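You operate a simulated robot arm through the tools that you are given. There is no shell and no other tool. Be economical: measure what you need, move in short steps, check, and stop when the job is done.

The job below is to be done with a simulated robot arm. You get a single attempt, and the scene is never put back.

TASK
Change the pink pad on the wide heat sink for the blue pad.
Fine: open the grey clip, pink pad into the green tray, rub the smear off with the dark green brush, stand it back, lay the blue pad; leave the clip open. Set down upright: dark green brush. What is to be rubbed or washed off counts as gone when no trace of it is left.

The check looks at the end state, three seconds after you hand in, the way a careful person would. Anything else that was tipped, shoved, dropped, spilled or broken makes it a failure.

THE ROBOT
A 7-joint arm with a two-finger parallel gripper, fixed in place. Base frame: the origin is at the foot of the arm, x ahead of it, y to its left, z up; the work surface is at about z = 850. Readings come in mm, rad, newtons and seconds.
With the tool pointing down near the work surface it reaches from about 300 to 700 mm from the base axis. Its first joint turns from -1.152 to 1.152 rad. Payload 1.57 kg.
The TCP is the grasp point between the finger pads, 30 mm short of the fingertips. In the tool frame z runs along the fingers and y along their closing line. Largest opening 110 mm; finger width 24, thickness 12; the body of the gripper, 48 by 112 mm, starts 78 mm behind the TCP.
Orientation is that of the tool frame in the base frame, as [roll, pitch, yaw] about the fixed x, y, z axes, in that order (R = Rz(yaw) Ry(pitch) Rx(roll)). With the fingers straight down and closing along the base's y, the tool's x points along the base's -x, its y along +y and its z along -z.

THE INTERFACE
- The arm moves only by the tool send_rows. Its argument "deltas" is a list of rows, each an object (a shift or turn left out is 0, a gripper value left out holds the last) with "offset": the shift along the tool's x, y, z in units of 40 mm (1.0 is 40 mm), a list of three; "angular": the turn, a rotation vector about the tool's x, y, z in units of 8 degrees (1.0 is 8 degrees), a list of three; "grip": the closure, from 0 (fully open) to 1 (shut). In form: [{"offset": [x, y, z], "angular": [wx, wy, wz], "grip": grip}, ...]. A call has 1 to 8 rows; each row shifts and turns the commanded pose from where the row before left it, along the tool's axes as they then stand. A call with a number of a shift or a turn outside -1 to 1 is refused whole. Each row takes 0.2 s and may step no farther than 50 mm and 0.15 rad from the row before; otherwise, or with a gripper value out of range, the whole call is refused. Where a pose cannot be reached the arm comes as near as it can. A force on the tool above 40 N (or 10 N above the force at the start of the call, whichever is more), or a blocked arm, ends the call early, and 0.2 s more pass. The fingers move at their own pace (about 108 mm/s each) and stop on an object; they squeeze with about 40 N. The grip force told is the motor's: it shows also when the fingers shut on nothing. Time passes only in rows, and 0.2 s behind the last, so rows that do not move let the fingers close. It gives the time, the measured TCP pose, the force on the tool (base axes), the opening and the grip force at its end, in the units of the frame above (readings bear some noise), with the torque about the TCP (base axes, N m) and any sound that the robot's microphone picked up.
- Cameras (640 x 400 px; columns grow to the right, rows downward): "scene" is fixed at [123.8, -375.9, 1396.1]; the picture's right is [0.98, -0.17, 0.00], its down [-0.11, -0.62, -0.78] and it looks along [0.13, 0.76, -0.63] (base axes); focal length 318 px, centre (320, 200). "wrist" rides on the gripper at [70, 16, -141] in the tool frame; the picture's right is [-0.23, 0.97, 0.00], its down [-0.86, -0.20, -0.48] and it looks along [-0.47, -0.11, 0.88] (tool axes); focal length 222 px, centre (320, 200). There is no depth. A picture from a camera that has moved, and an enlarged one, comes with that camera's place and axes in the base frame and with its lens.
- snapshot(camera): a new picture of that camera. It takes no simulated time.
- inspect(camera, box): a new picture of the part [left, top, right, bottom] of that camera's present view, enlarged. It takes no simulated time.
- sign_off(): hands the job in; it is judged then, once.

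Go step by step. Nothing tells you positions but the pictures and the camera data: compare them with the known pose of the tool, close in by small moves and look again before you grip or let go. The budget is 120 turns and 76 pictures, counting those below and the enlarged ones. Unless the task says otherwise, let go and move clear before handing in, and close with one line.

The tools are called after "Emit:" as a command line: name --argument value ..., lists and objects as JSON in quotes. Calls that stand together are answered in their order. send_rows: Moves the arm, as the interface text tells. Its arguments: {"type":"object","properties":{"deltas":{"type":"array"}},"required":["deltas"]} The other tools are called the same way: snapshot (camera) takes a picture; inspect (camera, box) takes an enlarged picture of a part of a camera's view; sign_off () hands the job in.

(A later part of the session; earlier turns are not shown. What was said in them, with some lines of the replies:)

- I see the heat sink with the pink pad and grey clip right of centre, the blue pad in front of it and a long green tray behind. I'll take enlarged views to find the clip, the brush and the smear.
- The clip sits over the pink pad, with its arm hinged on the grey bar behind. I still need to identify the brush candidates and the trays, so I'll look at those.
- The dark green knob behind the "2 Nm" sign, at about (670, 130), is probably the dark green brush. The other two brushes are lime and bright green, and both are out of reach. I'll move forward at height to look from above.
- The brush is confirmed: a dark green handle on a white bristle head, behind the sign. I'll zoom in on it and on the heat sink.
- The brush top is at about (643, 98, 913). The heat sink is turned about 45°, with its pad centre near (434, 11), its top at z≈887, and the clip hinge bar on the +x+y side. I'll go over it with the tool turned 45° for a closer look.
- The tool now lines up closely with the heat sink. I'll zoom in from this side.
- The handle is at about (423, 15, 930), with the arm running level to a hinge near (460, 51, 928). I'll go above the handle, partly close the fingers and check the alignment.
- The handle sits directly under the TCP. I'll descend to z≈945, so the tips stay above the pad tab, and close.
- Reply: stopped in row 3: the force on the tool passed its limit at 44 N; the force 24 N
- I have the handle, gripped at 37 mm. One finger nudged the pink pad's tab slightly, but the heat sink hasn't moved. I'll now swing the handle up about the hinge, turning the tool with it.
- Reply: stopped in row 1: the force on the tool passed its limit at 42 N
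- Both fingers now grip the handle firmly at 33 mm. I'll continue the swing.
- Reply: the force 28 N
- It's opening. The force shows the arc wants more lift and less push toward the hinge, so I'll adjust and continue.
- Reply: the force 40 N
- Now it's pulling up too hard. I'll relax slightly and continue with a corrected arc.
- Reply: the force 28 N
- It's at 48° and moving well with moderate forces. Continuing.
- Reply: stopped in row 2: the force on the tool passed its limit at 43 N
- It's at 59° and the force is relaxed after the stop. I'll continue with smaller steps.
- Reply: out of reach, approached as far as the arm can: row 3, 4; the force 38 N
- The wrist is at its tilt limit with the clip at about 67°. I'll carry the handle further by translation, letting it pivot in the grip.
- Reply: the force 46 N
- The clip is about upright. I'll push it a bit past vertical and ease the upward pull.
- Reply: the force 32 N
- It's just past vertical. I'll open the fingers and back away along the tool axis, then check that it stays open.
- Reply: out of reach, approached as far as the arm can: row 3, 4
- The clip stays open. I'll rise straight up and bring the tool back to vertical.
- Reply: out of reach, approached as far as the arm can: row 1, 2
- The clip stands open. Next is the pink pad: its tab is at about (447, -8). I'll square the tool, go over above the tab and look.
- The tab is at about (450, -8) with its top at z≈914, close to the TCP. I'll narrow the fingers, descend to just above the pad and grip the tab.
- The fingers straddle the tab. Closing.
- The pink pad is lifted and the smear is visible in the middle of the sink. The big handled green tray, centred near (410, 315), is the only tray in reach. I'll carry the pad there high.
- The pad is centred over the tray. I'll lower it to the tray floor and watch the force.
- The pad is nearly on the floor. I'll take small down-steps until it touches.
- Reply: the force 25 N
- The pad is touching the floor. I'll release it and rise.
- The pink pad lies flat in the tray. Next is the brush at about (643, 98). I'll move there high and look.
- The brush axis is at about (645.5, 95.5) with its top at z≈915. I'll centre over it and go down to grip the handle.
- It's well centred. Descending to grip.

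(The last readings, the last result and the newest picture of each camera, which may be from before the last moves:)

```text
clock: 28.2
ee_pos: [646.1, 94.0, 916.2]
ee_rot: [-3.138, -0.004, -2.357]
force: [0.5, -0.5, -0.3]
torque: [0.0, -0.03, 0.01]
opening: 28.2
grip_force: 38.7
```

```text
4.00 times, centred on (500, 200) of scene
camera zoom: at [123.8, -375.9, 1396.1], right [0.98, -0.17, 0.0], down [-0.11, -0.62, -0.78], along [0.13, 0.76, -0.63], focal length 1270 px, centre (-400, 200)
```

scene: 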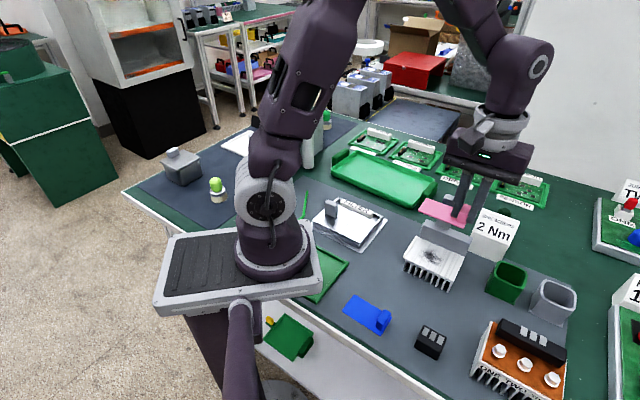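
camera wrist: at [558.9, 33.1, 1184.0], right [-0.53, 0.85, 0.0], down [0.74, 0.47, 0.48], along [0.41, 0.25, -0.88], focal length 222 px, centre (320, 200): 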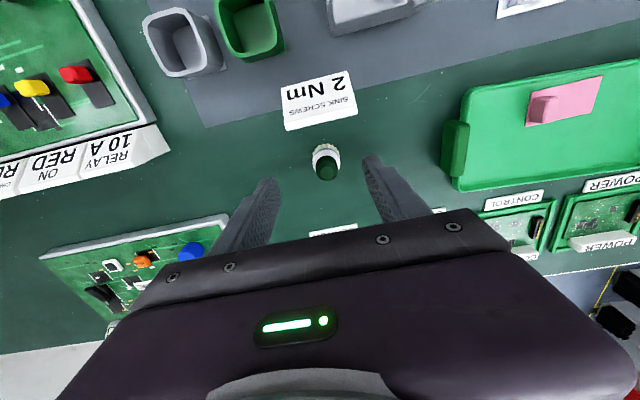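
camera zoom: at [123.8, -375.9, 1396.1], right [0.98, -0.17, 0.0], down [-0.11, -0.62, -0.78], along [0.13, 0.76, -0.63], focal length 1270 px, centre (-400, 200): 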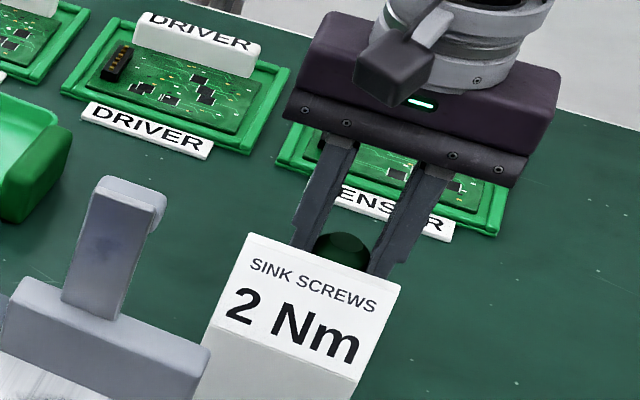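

I have the brush at 28 mm, and its home TCP is (646, 94, 916). The smear is centred near (427, 18) on the sink top at z≈887. I'll carry the brush there high, clear of the open clip.

Emit:
send_rows --deltas '[{"offset": [0, 0, -0.5]}, {"offset": [0, 0, -1]}, {"offset": [0, 0, -1]}, {"offset": [0, 0, -1]}, {"offset": [0.5, 0.25, -0.75]}]'

Emit:
inspect --camera "scene" --box '[380, 90, 580, 290]'

```text
clock: 29.4
ee_pos: [625.8, 85.7, 1088.0]
ee_rot: [-3.139, -0.004, -2.356]
force: [0.7, -0.5, -0.5]
torque: [0.01, -0.01, 0.0]
opening: 28.5
grip_force: 39.0
```

```text
2.00 times, centred on (480, 190) of scene
camera zoom: at [123.8, -375.9, 1396.1], right [0.98, -0.17, 0.0], down [-0.11, -0.62, -0.78], along [0.13, 0.76, -0.63], focal length 635 px, centre (0, 220)
```

zoom: 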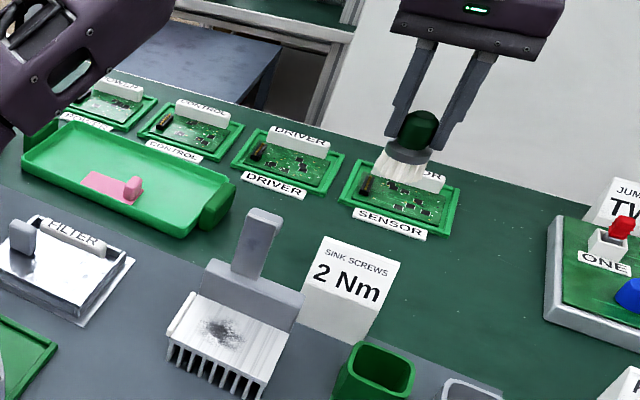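

The brush is held well. I'll move over the smear, staying slightly on the open side, and then go down to just above it.

Emit:
send_rows --deltas '[{"offset": [0.95, 0.456, 0]}, {"offset": [0.95, 0.456, 0]}, {"offset": [0.95, 0.456, 0]}, {"offset": [0.95, 0.456, 0]}, {"offset": [0.95, 0.456, 0]}, {"offset": [0, 0, 1]}, {"offset": [0, 0, 1]}, {"offset": [0, 0, 0.7]}]'

Emit:
inspect --camera "scene" --box '[380, 180, 500, 290]'

Emit:
inspect --camera "wrist" --box '[220, 90, 420, 215]'

```text
clock: 31.2
ee_pos: [428.0, 16.6, 977.3]
ee_rot: [-3.138, -0.002, -2.355]
force: [-0.3, -0.3, -0.3]
torque: [0.01, 0.0, 0.04]
opening: 28.3
grip_force: 38.4
```

```text
3.64 times, centred on (440, 235) of scene
camera zoom: at [123.8, -375.9, 1396.1], right [0.98, -0.17, 0.0], down [-0.11, -0.62, -0.78], along [0.13, 0.76, -0.63], focal length 1155 px, centre (-116, 73)
```

zoom: 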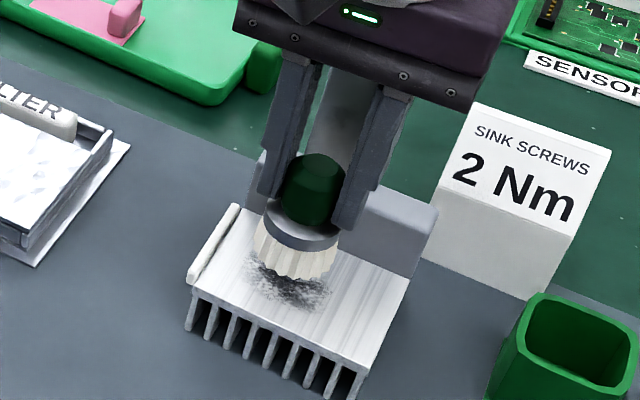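

```text
3.20 times, centred on (320, 152) of wrist
camera zoom: at [366.6, -19.8, 1118.6], right [-0.53, 0.85, 0.0], down [0.74, 0.47, 0.48], along [0.41, 0.25, -0.88], focal length 711 px, centre (320, 352)
```

zoom: 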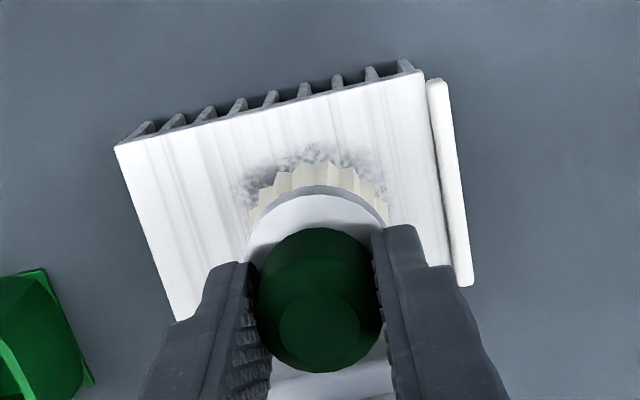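

The brush is right over the smear. Lowering until it makes light contact.

Emit:
send_rows --deltas '[{"offset": [0, 0, 0.4]}, {"offset": [0, 0, 0.1]}, {"offset": [0, 0, 0.06]}]'

```text
clock: 32.0
ee_pos: [424.7, 16.8, 955.3]
ee_rot: [-3.138, -0.004, -2.355]
force: [-1.0, 0.8, 3.8]
torque: [0.16, 0.2, 0.0]
opening: 28.2
grip_force: 38.1
```

Light contact at z≈955. I'll press a touch more and rub back and forth.

Emit:
send_rows --deltas '[{"offset": [0, 0, 0.04]}, {"offset": [0, 0.3, 0]}, {"offset": [0, -0.35, 0]}, {"offset": [0, -0.35, 0]}, {"offset": [0.3, 0, 0]}, {"offset": [0, 0.4, 0]}, {"offset": [0, 0.4, 0]}, {"offset": [-0.3, 0, 0]}]'

Emit:
inspect --camera "scene" --box '[380, 180, 500, 290]'

```text
clock: 32.8
ee_pos: [421.0, 22.5, 955.5]
ee_rot: [3.141, -0.002, -2.352]
force: [-5.3, 2.1, 14.7]
torque: [0.25, 0.31, -0.04]
opening: 28.4
grip_force: 38.8
stopped in row 3: the force on the tool passed its limit at 54 N (the readings are from after the stop); the commanded pose is now the measured one
```

```text
3.64 times, centred on (440, 235) of scene
camera zoom: at [123.4, -375.8, 1396.2], right [0.98, -0.17, 0.0], down [-0.11, -0.62, -0.78], along [0.13, 0.76, -0.63], focal length 1155 px, centre (-116, 73)
```

zoom: 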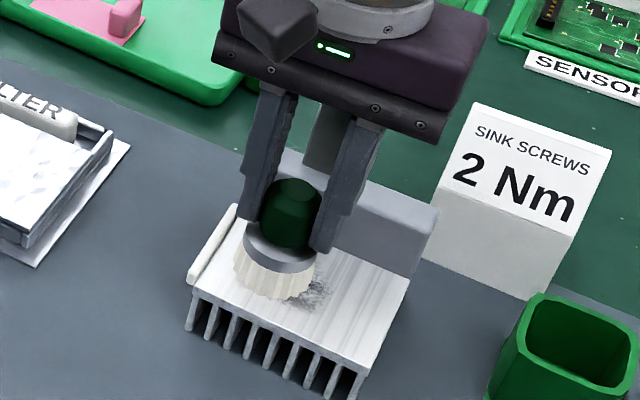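

It's rubbing off, but I pressed too hard. I'll ease up slightly and stroke in smaller moves.

Emit:
send_rows --deltas '[{"offset": [0, 0, -0.03]}, {"offset": [0, -0.2, 0]}, {"offset": [0, -0.2, 0]}, {"offset": [0, -0.2, 0]}, {"offset": [0, -0.2, 0]}, {"offset": [0.2, 0, 0]}, {"offset": [0.1, 0.2, 0]}, {"offset": [0, 0.2, 0]}]'

Emit:
inspect --camera "scene" --box '[380, 180, 500, 290]'

```text
clock: 34.6
ee_pos: [425.6, 1.5, 954.5]
ee_rot: [-3.141, -0.001, -2.352]
force: [0.6, -1.4, 1.7]
torque: [-0.06, -0.06, -0.05]
opening: 27.9
grip_force: 39.0
```

```text
3.64 times, centred on (440, 235) of scene
camera zoom: at [123.8, -376.0, 1396.1], right [0.98, -0.17, 0.0], down [-0.11, -0.62, -0.78], along [0.13, 0.76, -0.63], focal length 1155 px, centre (-116, 73)
```

zoom: 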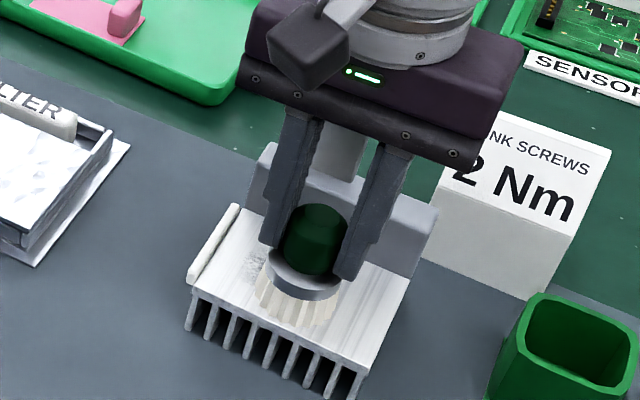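

Progress. I'll continue the raster with very slight extra pressure, along the open side and then nearer the bar.

Emit:
send_rows --deltas '[{"offset": [0, 0.2, 0.02]}, {"offset": [0, 0.2, 0]}, {"offset": [0, 0.2, 0]}, {"offset": [-0.2, 0, 0]}, {"offset": [0, -0.2, 0]}, {"offset": [-0.2, 0, 0]}, {"offset": [-0.2, 0.1, 0]}, {"offset": [0, -0.2, 0]}]'

Emit:
send_rows --deltas '[{"offset": [0, -0.2, 0]}, {"offset": [0, -0.2, 0]}, {"offset": [0, -0.2, 0]}, {"offset": [0.2, 0, 0]}, {"offset": [0, 0.2, 0]}, {"offset": [0, 0.2, 0]}, {"offset": [0, 0.2, 0]}, {"offset": [0, 0.2, 0]}]'

Emit:
inspect --camera "scene" --box '[380, 180, 500, 290]'

```text
clock: 35.9
ee_pos: [419.4, 21.0, 955.1]
ee_rot: [3.138, -0.008, -2.351]
force: [-7.2, 2.0, 18.1]
torque: [0.3, 0.12, 0.04]
opening: 28.5
grip_force: 38.5
stopped in row 6: the force on the tool passed its limit at 44 N (the readings are from after the stop); the commanded pose is now the measured one
```

```text
clock: 36.3
ee_pos: [418.8, 20.6, 954.7]
ee_rot: [3.134, -0.012, -2.348]
force: [-7.2, 3.2, 16.8]
torque: [0.2, 0.14, 0.01]
opening: 28.3
grip_force: 38.5
stopped in row 1: the force on the tool passed its limit at 48 N (the readings are from after the stop); the commanded pose is now the measured one
```

```text
3.64 times, centred on (440, 235) of scene
camera zoom: at [123.3, -375.9, 1396.2], right [0.98, -0.17, 0.0], down [-0.11, -0.62, -0.78], along [0.13, 0.76, -0.63], focal length 1155 px, centre (-116, 73)
```

zoom: 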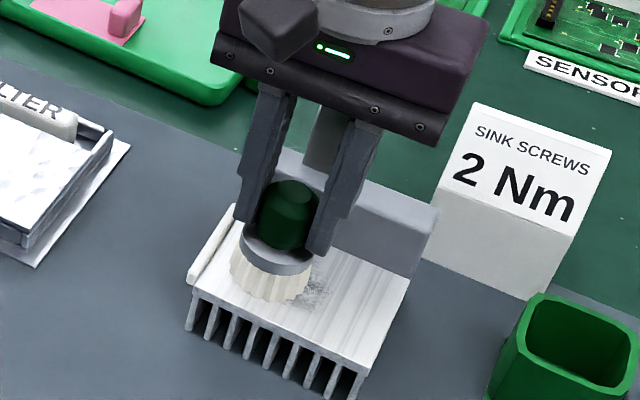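

One region remains near (437, 4). I'll lift off a little, square the tool, move there and rub gently.

Emit:
send_rows --deltas '[{"offset": [0, 0, -0.15], "angular": [0.05, -0.08, 0]}, {"offset": [0.1, -0.3, 0]}, {"offset": [0.0, -0.3, 0]}, {"offset": [0, 0, 0.07]}, {}]'

Emit:
inspect --camera "scene" --box '[380, 180, 500, 290]'

```text
clock: 37.5
ee_pos: [434.5, 0.8, 957.7]
ee_rot: [-3.142, 0.0, -2.347]
force: [-0.3, 0.6, -1.1]
torque: [0.0, 0.01, -0.01]
opening: 28.7
grip_force: 38.6
```

```text
3.64 times, centred on (440, 235) of scene
camera zoom: at [123.8, -375.9, 1396.1], right [0.98, -0.17, 0.0], down [-0.11, -0.62, -0.78], along [0.13, 0.76, -0.63], focal length 1155 px, centre (-116, 73)
```

zoom: 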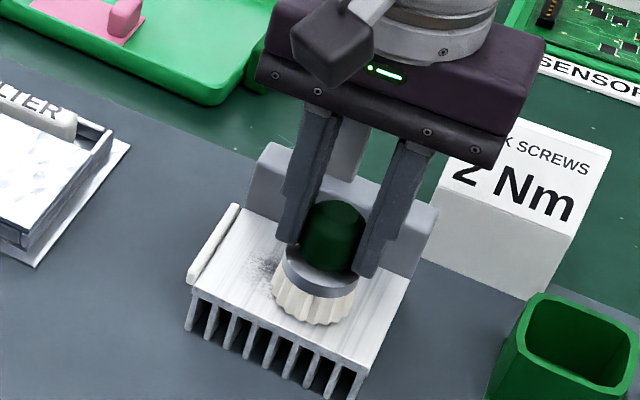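

There's residue on both sides of the brush. I'll press lightly here and stroke toward the strip side.

Emit:
send_rows --deltas '[{"offset": [0, 0, 0.06]}, {"offset": [0, 0, 0.02]}, {"offset": [-0.1, -0.1, 0]}, {"offset": [0.15, 0.15, 0]}, {"offset": [-0.15, 0.1, 0]}, {"offset": [0.1, 0.15, 0]}, {"offset": [-0.1, 0.15, 0]}, {"offset": [0, 0.15, 0]}]'

```text
clock: 39.3
ee_pos: [420.3, 20.3, 955.4]
ee_rot: [-3.141, 0.001, -2.348]
force: [0.2, 0.5, -1.0]
torque: [0.0, -0.04, -0.01]
opening: 28.8
grip_force: 38.1
```

There's no contact at this height now, so the brush slid up a little in the grip. I'll lower in tiny steps.

Emit:
send_rows --deltas '[{"offset": [0, 0, 0.03]}, {"offset": [0, 0, 0.02]}]'

```text
clock: 39.9
ee_pos: [420.1, 20.8, 955.0]
ee_rot: [-3.141, 0.001, -2.348]
force: [-4.9, 0.8, 11.7]
torque: [0.07, 0.34, -0.04]
opening: 28.5
grip_force: 38.0
stopped in row 2: the force on the tool passed its limit at 43 N (the readings are from after the stop); the commanded pose is now the measured one
```

Contact is at 955, about 12 N. I'll stroke from here.

Emit:
send_rows --deltas '[{"offset": [0, 0.1, -0.005]}, {"offset": [-0.1, 0.1, 0]}, {"offset": [0.1, 0.1, 0]}, {"offset": [0.1, -0.1, 0]}, {"offset": [-0.1, -0.1, 0]}, {"offset": [-0.1, -0.1, 0]}, {"offset": [0.1, -0.1, 0]}, {"offset": [0.1, -0.1, 0]}]'

Emit:
inspect --camera "scene" --box '[380, 180, 500, 290]'

```text
clock: 41.7
ee_pos: [423.6, 13.2, 955.7]
ee_rot: [-3.139, 0.002, -2.35]
force: [-0.1, 0.6, -0.4]
torque: [0.01, -0.02, -0.03]
opening: 28.2
grip_force: 38.0
```

```text
3.64 times, centred on (440, 235) of scene
camera zoom: at [123.8, -375.9, 1396.1], right [0.98, -0.17, 0.0], down [-0.11, -0.62, -0.78], along [0.13, 0.76, -0.63], focal length 1155 px, centre (-116, 73)
```

zoom: 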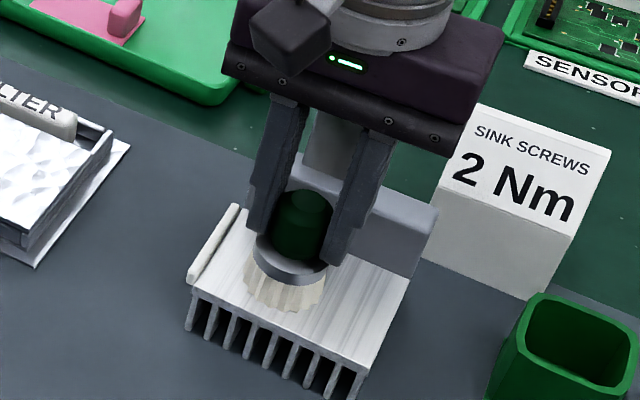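

It looks clean around the brush. I'll lift and check underneath.

Emit:
send_rows --deltas '[{"offset": [0, 0, -1]}, {"offset": [0.2, 0, -1]}]'

Emit:
inspect --camera "scene" --box '[400, 220, 480, 290]'

```text
clock: 42.3
ee_pos: [418.3, 8.2, 1036.1]
ee_rot: [3.141, -0.001, -2.351]
force: [-0.5, -0.3, 0.1]
torque: [-0.01, 0.0, 0.02]
opening: 28.2
grip_force: 38.1
```

```text
5.71 times, centred on (440, 255) of scene
camera zoom: at [123.8, -375.9, 1396.1], right [0.98, -0.17, 0.0], down [-0.11, -0.62, -0.78], along [0.13, 0.76, -0.63], focal length 1814 px, centre (-366, -114)
```

zoom: 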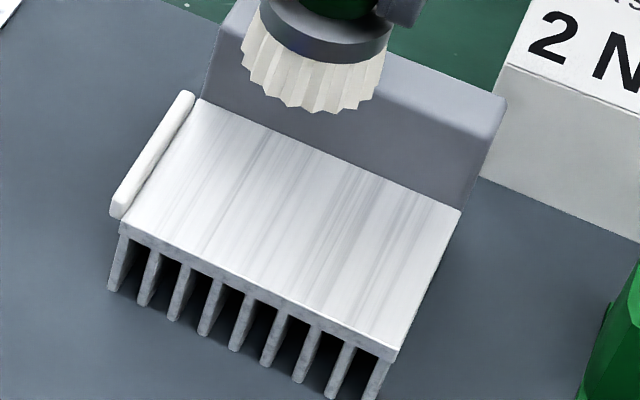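

The sink is clean. I'll carry the brush back to its home spot by the same high route.

Emit:
send_rows --deltas '[{"offset": [0, 0, -0.7]}, {"offset": [0, 0, -0.7]}, {"offset": [-0.92, -0.41, 0]}, {"offset": [-0.92, -0.41, 0]}, {"offset": [-0.92, -0.41, 0]}, {"offset": [-0.92, -0.41, 0]}, {"offset": [-0.92, -0.41, 0]}, {"offset": [-0.92, -0.41, 0]}]'

Emit:
send_rows --deltas '[{"offset": [0, 0, 1]}, {"offset": [0, 0, 1]}, {"offset": [0, 0, 1]}]'

Emit:
snapshot --camera "wrist"

```text
clock: 44.1
ee_pos: [641.7, 95.5, 1089.2]
ee_rot: [3.14, -0.001, -2.349]
force: [-0.4, -0.1, -0.8]
torque: [-0.01, 0.02, 0.0]
opening: 28.3
grip_force: 38.4
```

```text
clock: 44.9
ee_pos: [644.8, 96.0, 969.3]
ee_rot: [-3.14, 0.002, -2.351]
force: [0.0, -0.3, -1.6]
torque: [0.03, 0.0, 0.04]
opening: 28.5
grip_force: 38.2
```

```text
23 pictures are left
camera wrist: at [584.8, 58.2, 1110.1], right [-0.53, 0.85, 0.0], down [0.74, 0.47, 0.48], along [0.41, 0.26, -0.88], focal length 222 px, centre (320, 200)
```

wrist: 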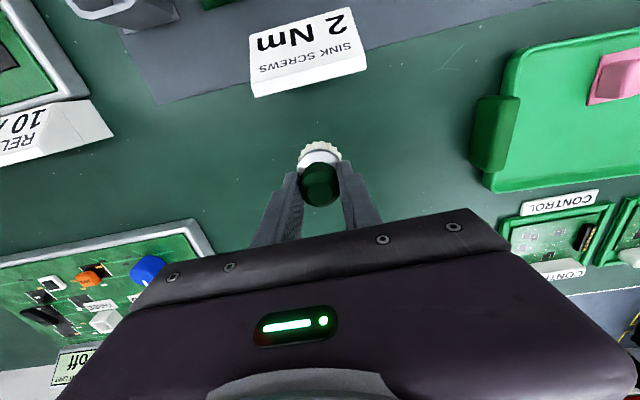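

The brush is over its home spot and upright. Lowering to the table in small final steps.

Emit:
send_rows --deltas '[{"offset": [0, 0, 0.6]}, {"offset": [0, 0, 0.5]}, {"offset": [0, 0, 0.1]}, {"offset": [0, 0, 0.05]}]'

```text
clock: 45.9
ee_pos: [644.4, 96.3, 920.4]
ee_rot: [-3.141, 0.001, -2.35]
force: [0.3, 0.5, -0.6]
torque: [0.01, 0.0, -0.01]
opening: 28.1
grip_force: 38.8
```

Emit:
send_rows --deltas '[{"offset": [0, 0, 0.04]}, {"offset": [0, 0, 0.03]}]'

```text
clock: 46.5
ee_pos: [642.9, 95.1, 917.9]
ee_rot: [-3.138, 0.002, -2.349]
force: [0.1, -0.2, -0.9]
torque: [0.03, 0.01, -0.02]
opening: 28.1
grip_force: 39.2
```

Emit:
send_rows --deltas '[{"offset": [0, 0, 0.025]}, {"offset": [0, 0, 0.025]}]'

```text
clock: 47.1
ee_pos: [642.0, 95.6, 915.0]
ee_rot: [-3.138, 0.002, -2.35]
force: [-0.2, -0.3, -1.0]
torque: [0.02, 0.0, -0.02]
opening: 28.4
grip_force: 38.6
```

Emit:
send_rows --deltas '[{"offset": [0, 0, 0.03]}, {"offset": [0, 0, 0.03]}]'

```text
clock: 47.7
ee_pos: [642.4, 94.5, 915.6]
ee_rot: [-3.138, 0.002, -2.349]
force: [-3.7, -0.8, 16.3]
torque: [-0.03, 0.28, -0.02]
opening: 28.5
grip_force: 38.7
```

The brush is standing on the table. I'll release gently and rise straight up.

Emit:
send_rows --deltas '[{"grip": 0.6}, {}, {"offset": [0, 0, -0.5]}, {"offset": [0, 0, -0.8]}, {"offset": [0, 0, -1]}, {"offset": [0, 0, -1]}]'

Emit:
snapshot --camera "wrist"

Emit:
inspect --camera "scene" --box '[320, 270, 440, 350]'

```text
clock: 49.1
ee_pos: [643.5, 94.4, 1046.0]
ee_rot: [-3.141, 0.002, -2.35]
force: [0.4, -0.5, 0.4]
torque: [-0.04, -0.01, 0.04]
opening: 44.0
grip_force: 0.0
```

```text
22 pictures are left
camera wrist: at [583.5, 57.9, 1187.2], right [-0.53, 0.85, 0.0], down [0.74, 0.47, 0.48], along [0.41, 0.26, -0.88], focal length 222 px, centre (320, 200)
```

wrist: 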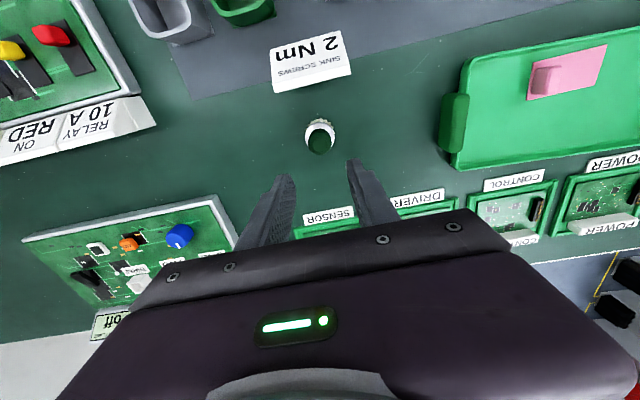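

```text
5.00 times, centred on (380, 310) of scene
camera zoom: at [123.7, -375.9, 1396.1], right [0.98, -0.17, 0.0], down [-0.11, -0.62, -0.78], along [0.13, 0.76, -0.63], focal length 1588 px, centre (20, -350)
```

zoom: 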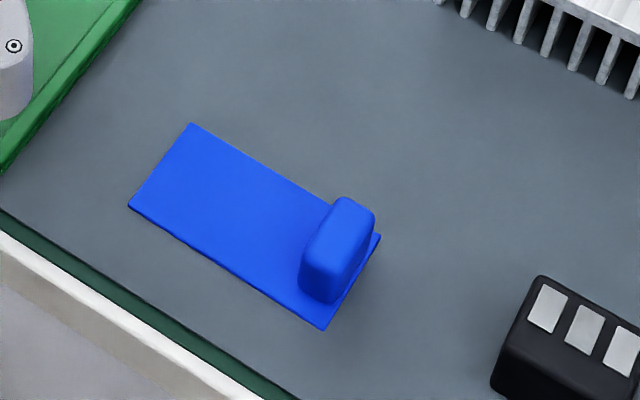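

The brush stands upright at its home spot. Next is the blue pad: its tab is at about (286, -94) and it's oriented like the pink one was. I'll go there high and look.

Emit:
send_rows --deltas '[{"offset": [0.96, 0.3, 0]}, {"offset": [0.96, 0.3, 0]}, {"offset": [0.96, 0.3, 0]}, {"offset": [0.96, 0.3, 0]}, {"offset": [0.96, 0.3, 0]}, {"offset": [0.96, 0.3, 0]}, {"offset": [0.96, 0.3, 0]}, {"offset": [0.96, 0.3, 0]}]'

Emit:
send_rows --deltas '[{"offset": [0.96, 0.3, 0]}, {"offset": [0, 0, 1]}, {"offset": [0, 0, 1]}]'

Emit:
snapshot --camera "wrist"

```text
clock: 50.9
ee_pos: [360.0, -55.4, 1045.5]
ee_rot: [-3.138, 0.001, -2.348]
force: [-0.3, 0.2, 0.4]
torque: [0.0, -0.01, 0.02]
opening: 43.8
grip_force: 0.0
```

```text
clock: 51.7
ee_pos: [322.2, -76.6, 965.5]
ee_rot: [-3.14, 0.002, -2.349]
force: [-0.1, -0.4, -0.7]
torque: [-0.01, 0.01, 0.01]
opening: 43.9
grip_force: 0.0
```

```text
20 pictures are left
camera wrist: at [262.7, -113.3, 1106.0], right [-0.53, 0.85, 0.0], down [0.74, 0.47, 0.48], along [0.41, 0.26, -0.88], focal length 222 px, centre (320, 200)
```

wrist: 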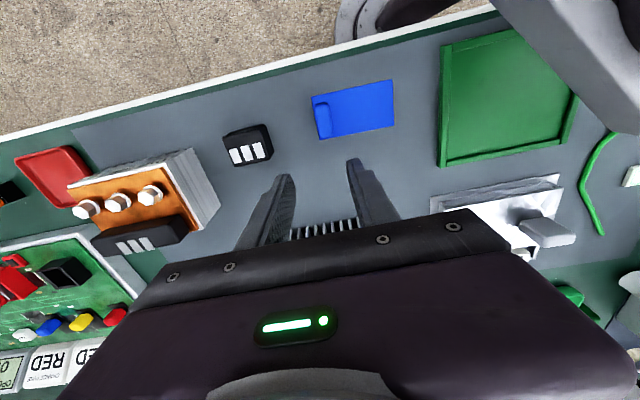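

The blue pad is visible just ahead. I'll zoom in to place the tab accurately.

Emit:
inspect --camera "wrist" --box '[280, 60, 420, 150]'

```text
4.44 times, centred on (350, 105) of wrist
camera zoom: at [262.7, -113.3, 1106.0], right [-0.53, 0.85, 0.0], down [0.74, 0.47, 0.48], along [0.41, 0.26, -0.88], focal length 987 px, centre (187, 622)
```

zoom: 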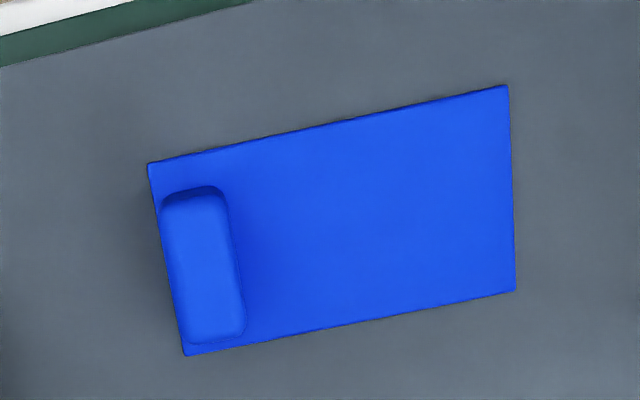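

I take the tab to be at about (290, -91). I'll move over it and go partway down.

Emit:
send_rows --deltas '[{"offset": [0.815, 0.3, 0]}, {"offset": [0, 0, 0.8]}, {"offset": [0, 0, 0.45]}]'

Emit:
inspect --camera "wrist" --box '[230, 80, 410, 200]'

Emit:
inspect --camera "scene" --box '[320, 260, 440, 340]'

```text
clock: 52.5
ee_pos: [290.4, -91.0, 915.7]
ee_rot: [3.141, 0.001, -2.351]
force: [-1.0, 0.6, -0.5]
torque: [-0.01, 0.01, 0.03]
opening: 44.0
grip_force: 0.1
```

```text
3.33 times, centred on (320, 140) of wrist
camera zoom: at [230.1, -128.0, 1056.0], right [-0.53, 0.85, 0.0], down [0.74, 0.47, 0.48], along [0.41, 0.25, -0.88], focal length 740 px, centre (320, 400)
```

zoom: 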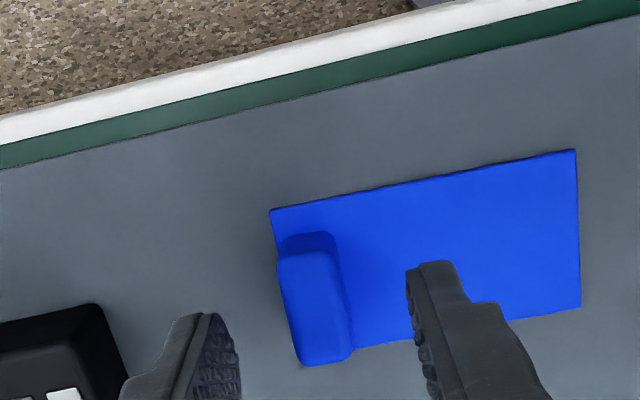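

```text
5.00 times, centred on (380, 300) of scene
camera zoom: at [123.8, -375.9, 1396.1], right [0.98, -0.17, 0.0], down [-0.11, -0.62, -0.78], along [0.13, 0.76, -0.63], focal length 1588 px, centre (20, -300)
```

zoom: 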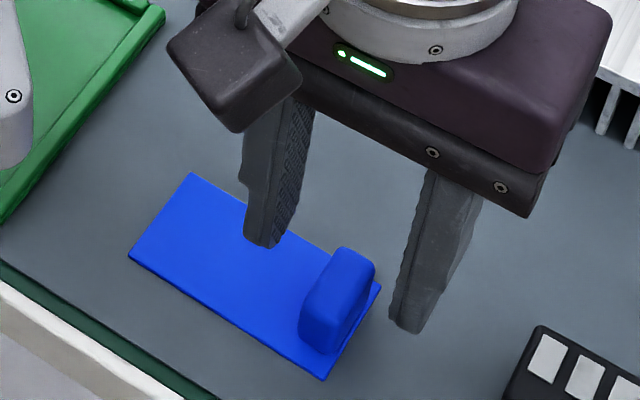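

The tab is at about (292.5, -92), 2 mm off. I'll correct for that, descend and grip.

Emit:
send_rows --deltas '[{"offset": [-0.02, -0.055, 0.3]}, {"offset": [0, 0, 0.3]}, {"offset": [0, 0, 0.1]}, {}, {"grip": 0.8}, {"grip": 1.0}, {}]'

Emit:
inspect --camera "scene" --box '[320, 260, 440, 340]'

```text
clock: 54.1
ee_pos: [294.1, -91.0, 887.1]
ee_rot: [-3.14, 0.0, -2.351]
force: [-0.3, -0.7, 0.6]
torque: [-0.03, 0.03, 0.0]
opening: 14.5
grip_force: 30.6
```

```text
5.00 times, centred on (380, 300) of scene
camera zoom: at [123.8, -375.9, 1396.1], right [0.98, -0.17, 0.0], down [-0.11, -0.62, -0.78], along [0.13, 0.76, -0.63], focal length 1588 px, centre (20, -300)
```

zoom: 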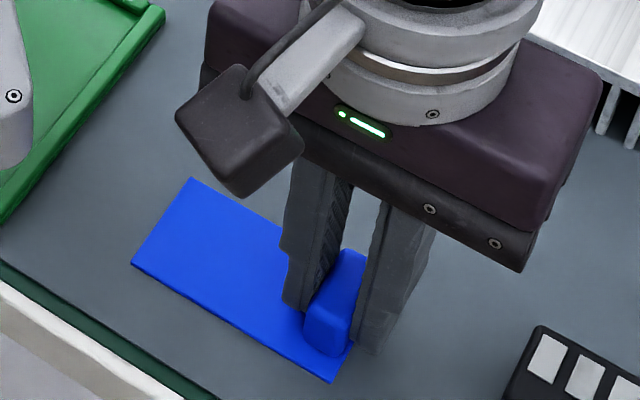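

I have the blue pad by its tab. I'll lift it and carry it to above the sink, aiming for TCP (457.5, -13.5) so the pad lies where the pink one originally was.

Emit:
send_rows --deltas '[{"offset": [0, 0, -0.5]}, {"offset": [0, 0, -0.8]}, {"offset": [0, 0, -0.8]}, {"offset": [0, 0, -0.8]}]'

Emit:
send_rows --deltas '[{"offset": [-0.854, -0.312, 0]}, {"offset": [-0.854, -0.312, 0]}, {"offset": [-0.854, -0.312, 0]}, {"offset": [-0.854, -0.312, 0]}, {"offset": [-0.854, -0.312, 0]}, {}]'

Emit:
inspect --camera "wrist" --box '[220, 80, 420, 205]'

Emit:
inspect --camera "scene" --box '[390, 180, 510, 290]'

```text
clock: 55.1
ee_pos: [294.7, -91.1, 1001.1]
ee_rot: [-3.141, 0.0, -2.35]
force: [0.2, -0.4, 0.6]
torque: [0.02, -0.01, -0.02]
opening: 14.7
grip_force: 31.3
```

```text
clock: 56.5
ee_pos: [457.0, -13.0, 1005.7]
ee_rot: [-3.14, 0.004, -2.348]
force: [-0.2, -0.3, 0.0]
torque: [-0.02, -0.02, -0.01]
opening: 14.6
grip_force: 31.0
```

```text
3.20 times, centred on (320, 142) of wrist
camera zoom: at [398.7, -50.5, 1144.7], right [-0.53, 0.85, 0.0], down [0.74, 0.47, 0.48], along [0.41, 0.26, -0.88], focal length 711 px, centre (320, 384)
```

zoom: 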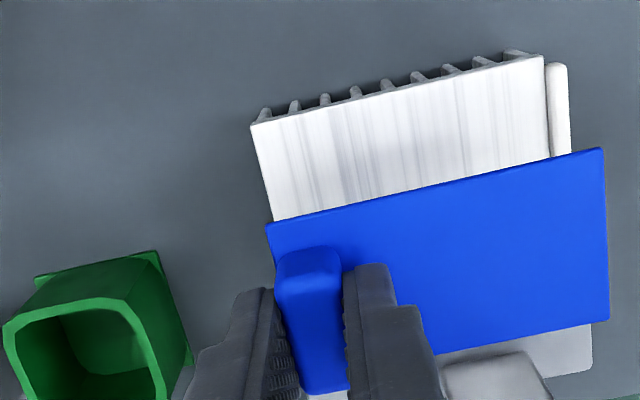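

```text
3.64 times, centred on (450, 235) of scene
camera zoom: at [123.8, -375.9, 1396.1], right [0.98, -0.17, 0.0], down [-0.11, -0.62, -0.78], along [0.13, 0.76, -0.63], focal length 1155 px, centre (-153, 73)
```

zoom: 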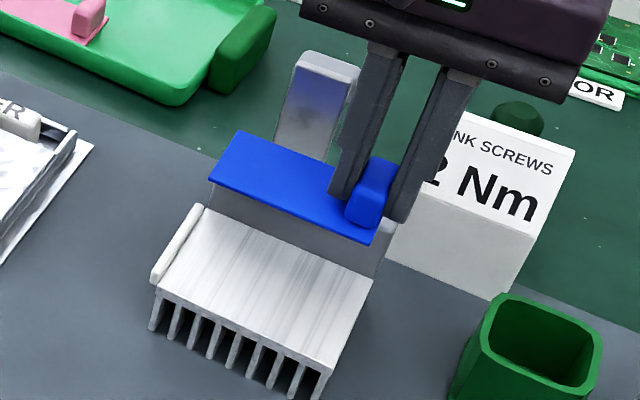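

The projected pad corners match the original pink pad's footprint within 2–3 mm. Lowering straight down.

Emit:
send_rows --deltas '[{"offset": [0, 0, 0.8]}, {"offset": [0, 0, 0.8]}, {"offset": [0, 0, 0.2]}, {}]'

Emit:
inspect --camera "scene" --box '[390, 200, 490, 290]'

```text
clock: 57.5
ee_pos: [456.5, -13.8, 931.1]
ee_rot: [-3.14, 0.004, -2.35]
force: [0.2, 1.0, -0.1]
torque: [-0.01, 0.0, 0.04]
opening: 14.5
grip_force: 30.8
```

```text
4.44 times, centred on (440, 245) of scene
camera zoom: at [123.8, -375.9, 1396.1], right [0.98, -0.17, 0.0], down [-0.11, -0.62, -0.78], along [0.13, 0.76, -0.63], focal length 1411 px, centre (-213, 0)
```

zoom: 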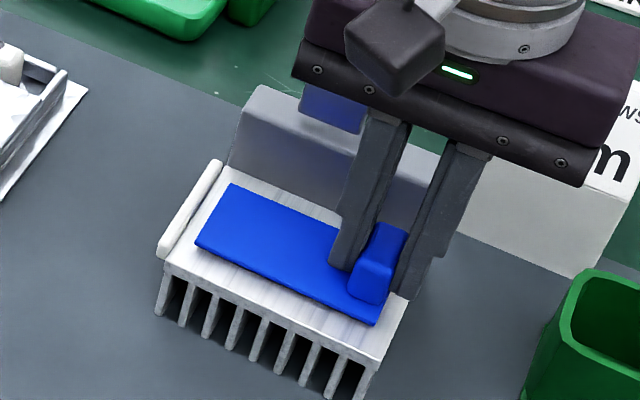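

It's nearly down. I'll shift 3 mm toward the strip so it's better centred, then touch down in small steps.

Emit:
send_rows --deltas '[{"offset": [0, 0.07, 0]}, {"offset": [0, 0, 0.06]}, {"offset": [0, 0, 0.04]}]'

```text
clock: 58.3
ee_pos: [456.1, -10.0, 927.6]
ee_rot: [-3.139, 0.001, -2.348]
force: [0.2, 0.5, 0.8]
torque: [-0.02, -0.06, 0.03]
opening: 14.6
grip_force: 30.7
```

Emit:
send_rows --deltas '[{"offset": [0, 0, 0.03]}, {"offset": [0, 0, 0.03]}]'

```text
clock: 58.9
ee_pos: [456.5, -11.4, 926.4]
ee_rot: [-3.138, 0.004, -2.35]
force: [-5.7, 0.4, 31.0]
torque: [-0.02, 0.35, 0.05]
opening: 14.5
grip_force: 30.7
```

It's touching. I'll release and rise straight up.

Emit:
send_rows --deltas '[{"offset": [0, 0, -0.02], "grip": 0.7}, {}, {"offset": [0, 0, -0.6]}, {"offset": [0, 0, -1]}, {"offset": [0, 0, -1]}, {"offset": [1, 0, -0.5]}, {"offset": [1, 0, 0]}]'

Emit:
snapshot --camera "scene"

Emit:
inspect --camera "scene" --box '[390, 180, 530, 290]'

Emit:
inspect --camera "wrist" --box '[220, 80, 440, 220]'

```text
clock: 60.5
ee_pos: [399.3, -69.4, 1051.3]
ee_rot: [-3.141, 0.003, -2.35]
force: [-0.2, -0.4, -0.8]
torque: [0.0, 0.01, -0.01]
opening: 32.9
grip_force: 0.1
```

```text
12 pictures are left
```

scene: 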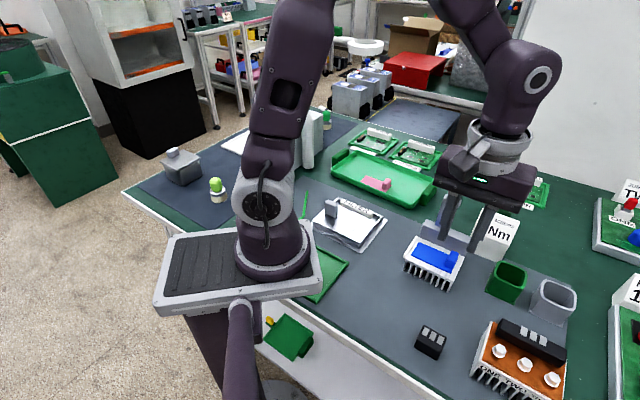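

```text
3.64 times, centred on (460, 235) of scene
camera zoom: at [123.8, -375.9, 1396.1], right [0.98, -0.17, 0.0], down [-0.11, -0.62, -0.78], along [0.13, 0.76, -0.63], focal length 1155 px, centre (-189, 73)
```

zoom: 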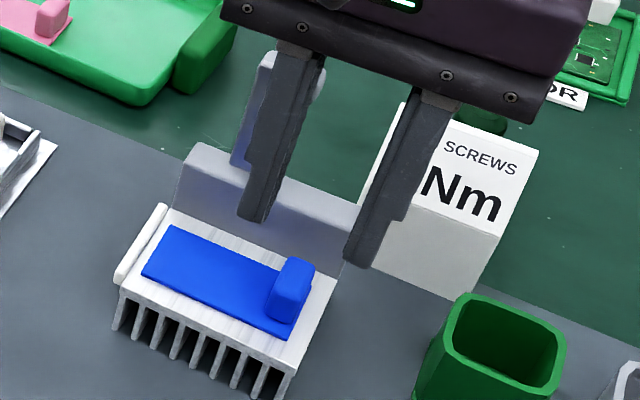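

```text
2.86 times, centred on (330, 150) of wrist
camera zoom: at [339.6, -107.1, 1192.4], right [-0.53, 0.85, 0.0], down [0.74, 0.47, 0.48], along [0.41, 0.26, -0.88], focal length 635 px, centre (291, 343)
```

zoom: 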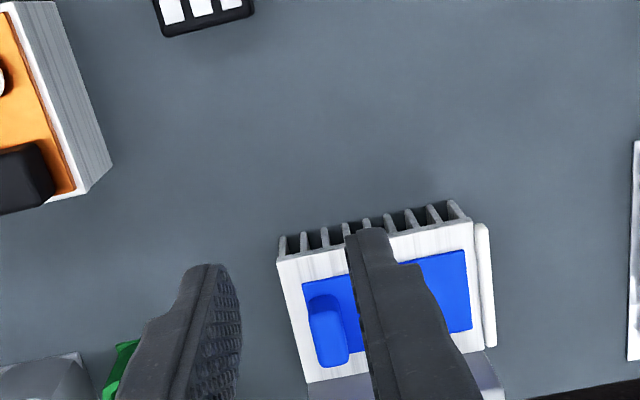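

The blue pad lies flat and centred where the pink one was. The clip is open, the sink is clean, the pink pad is in the tray, and the brush stands upright at its home spot. The gripper is clear, so I'm handing in.

Emit:
sign_off

```text
The job is handed in.
```

The job is handed in: the blue pad is on the clean heat sink with the clip open, the pink pad is in the green tray, and the dark green brush stands upright back in its place.
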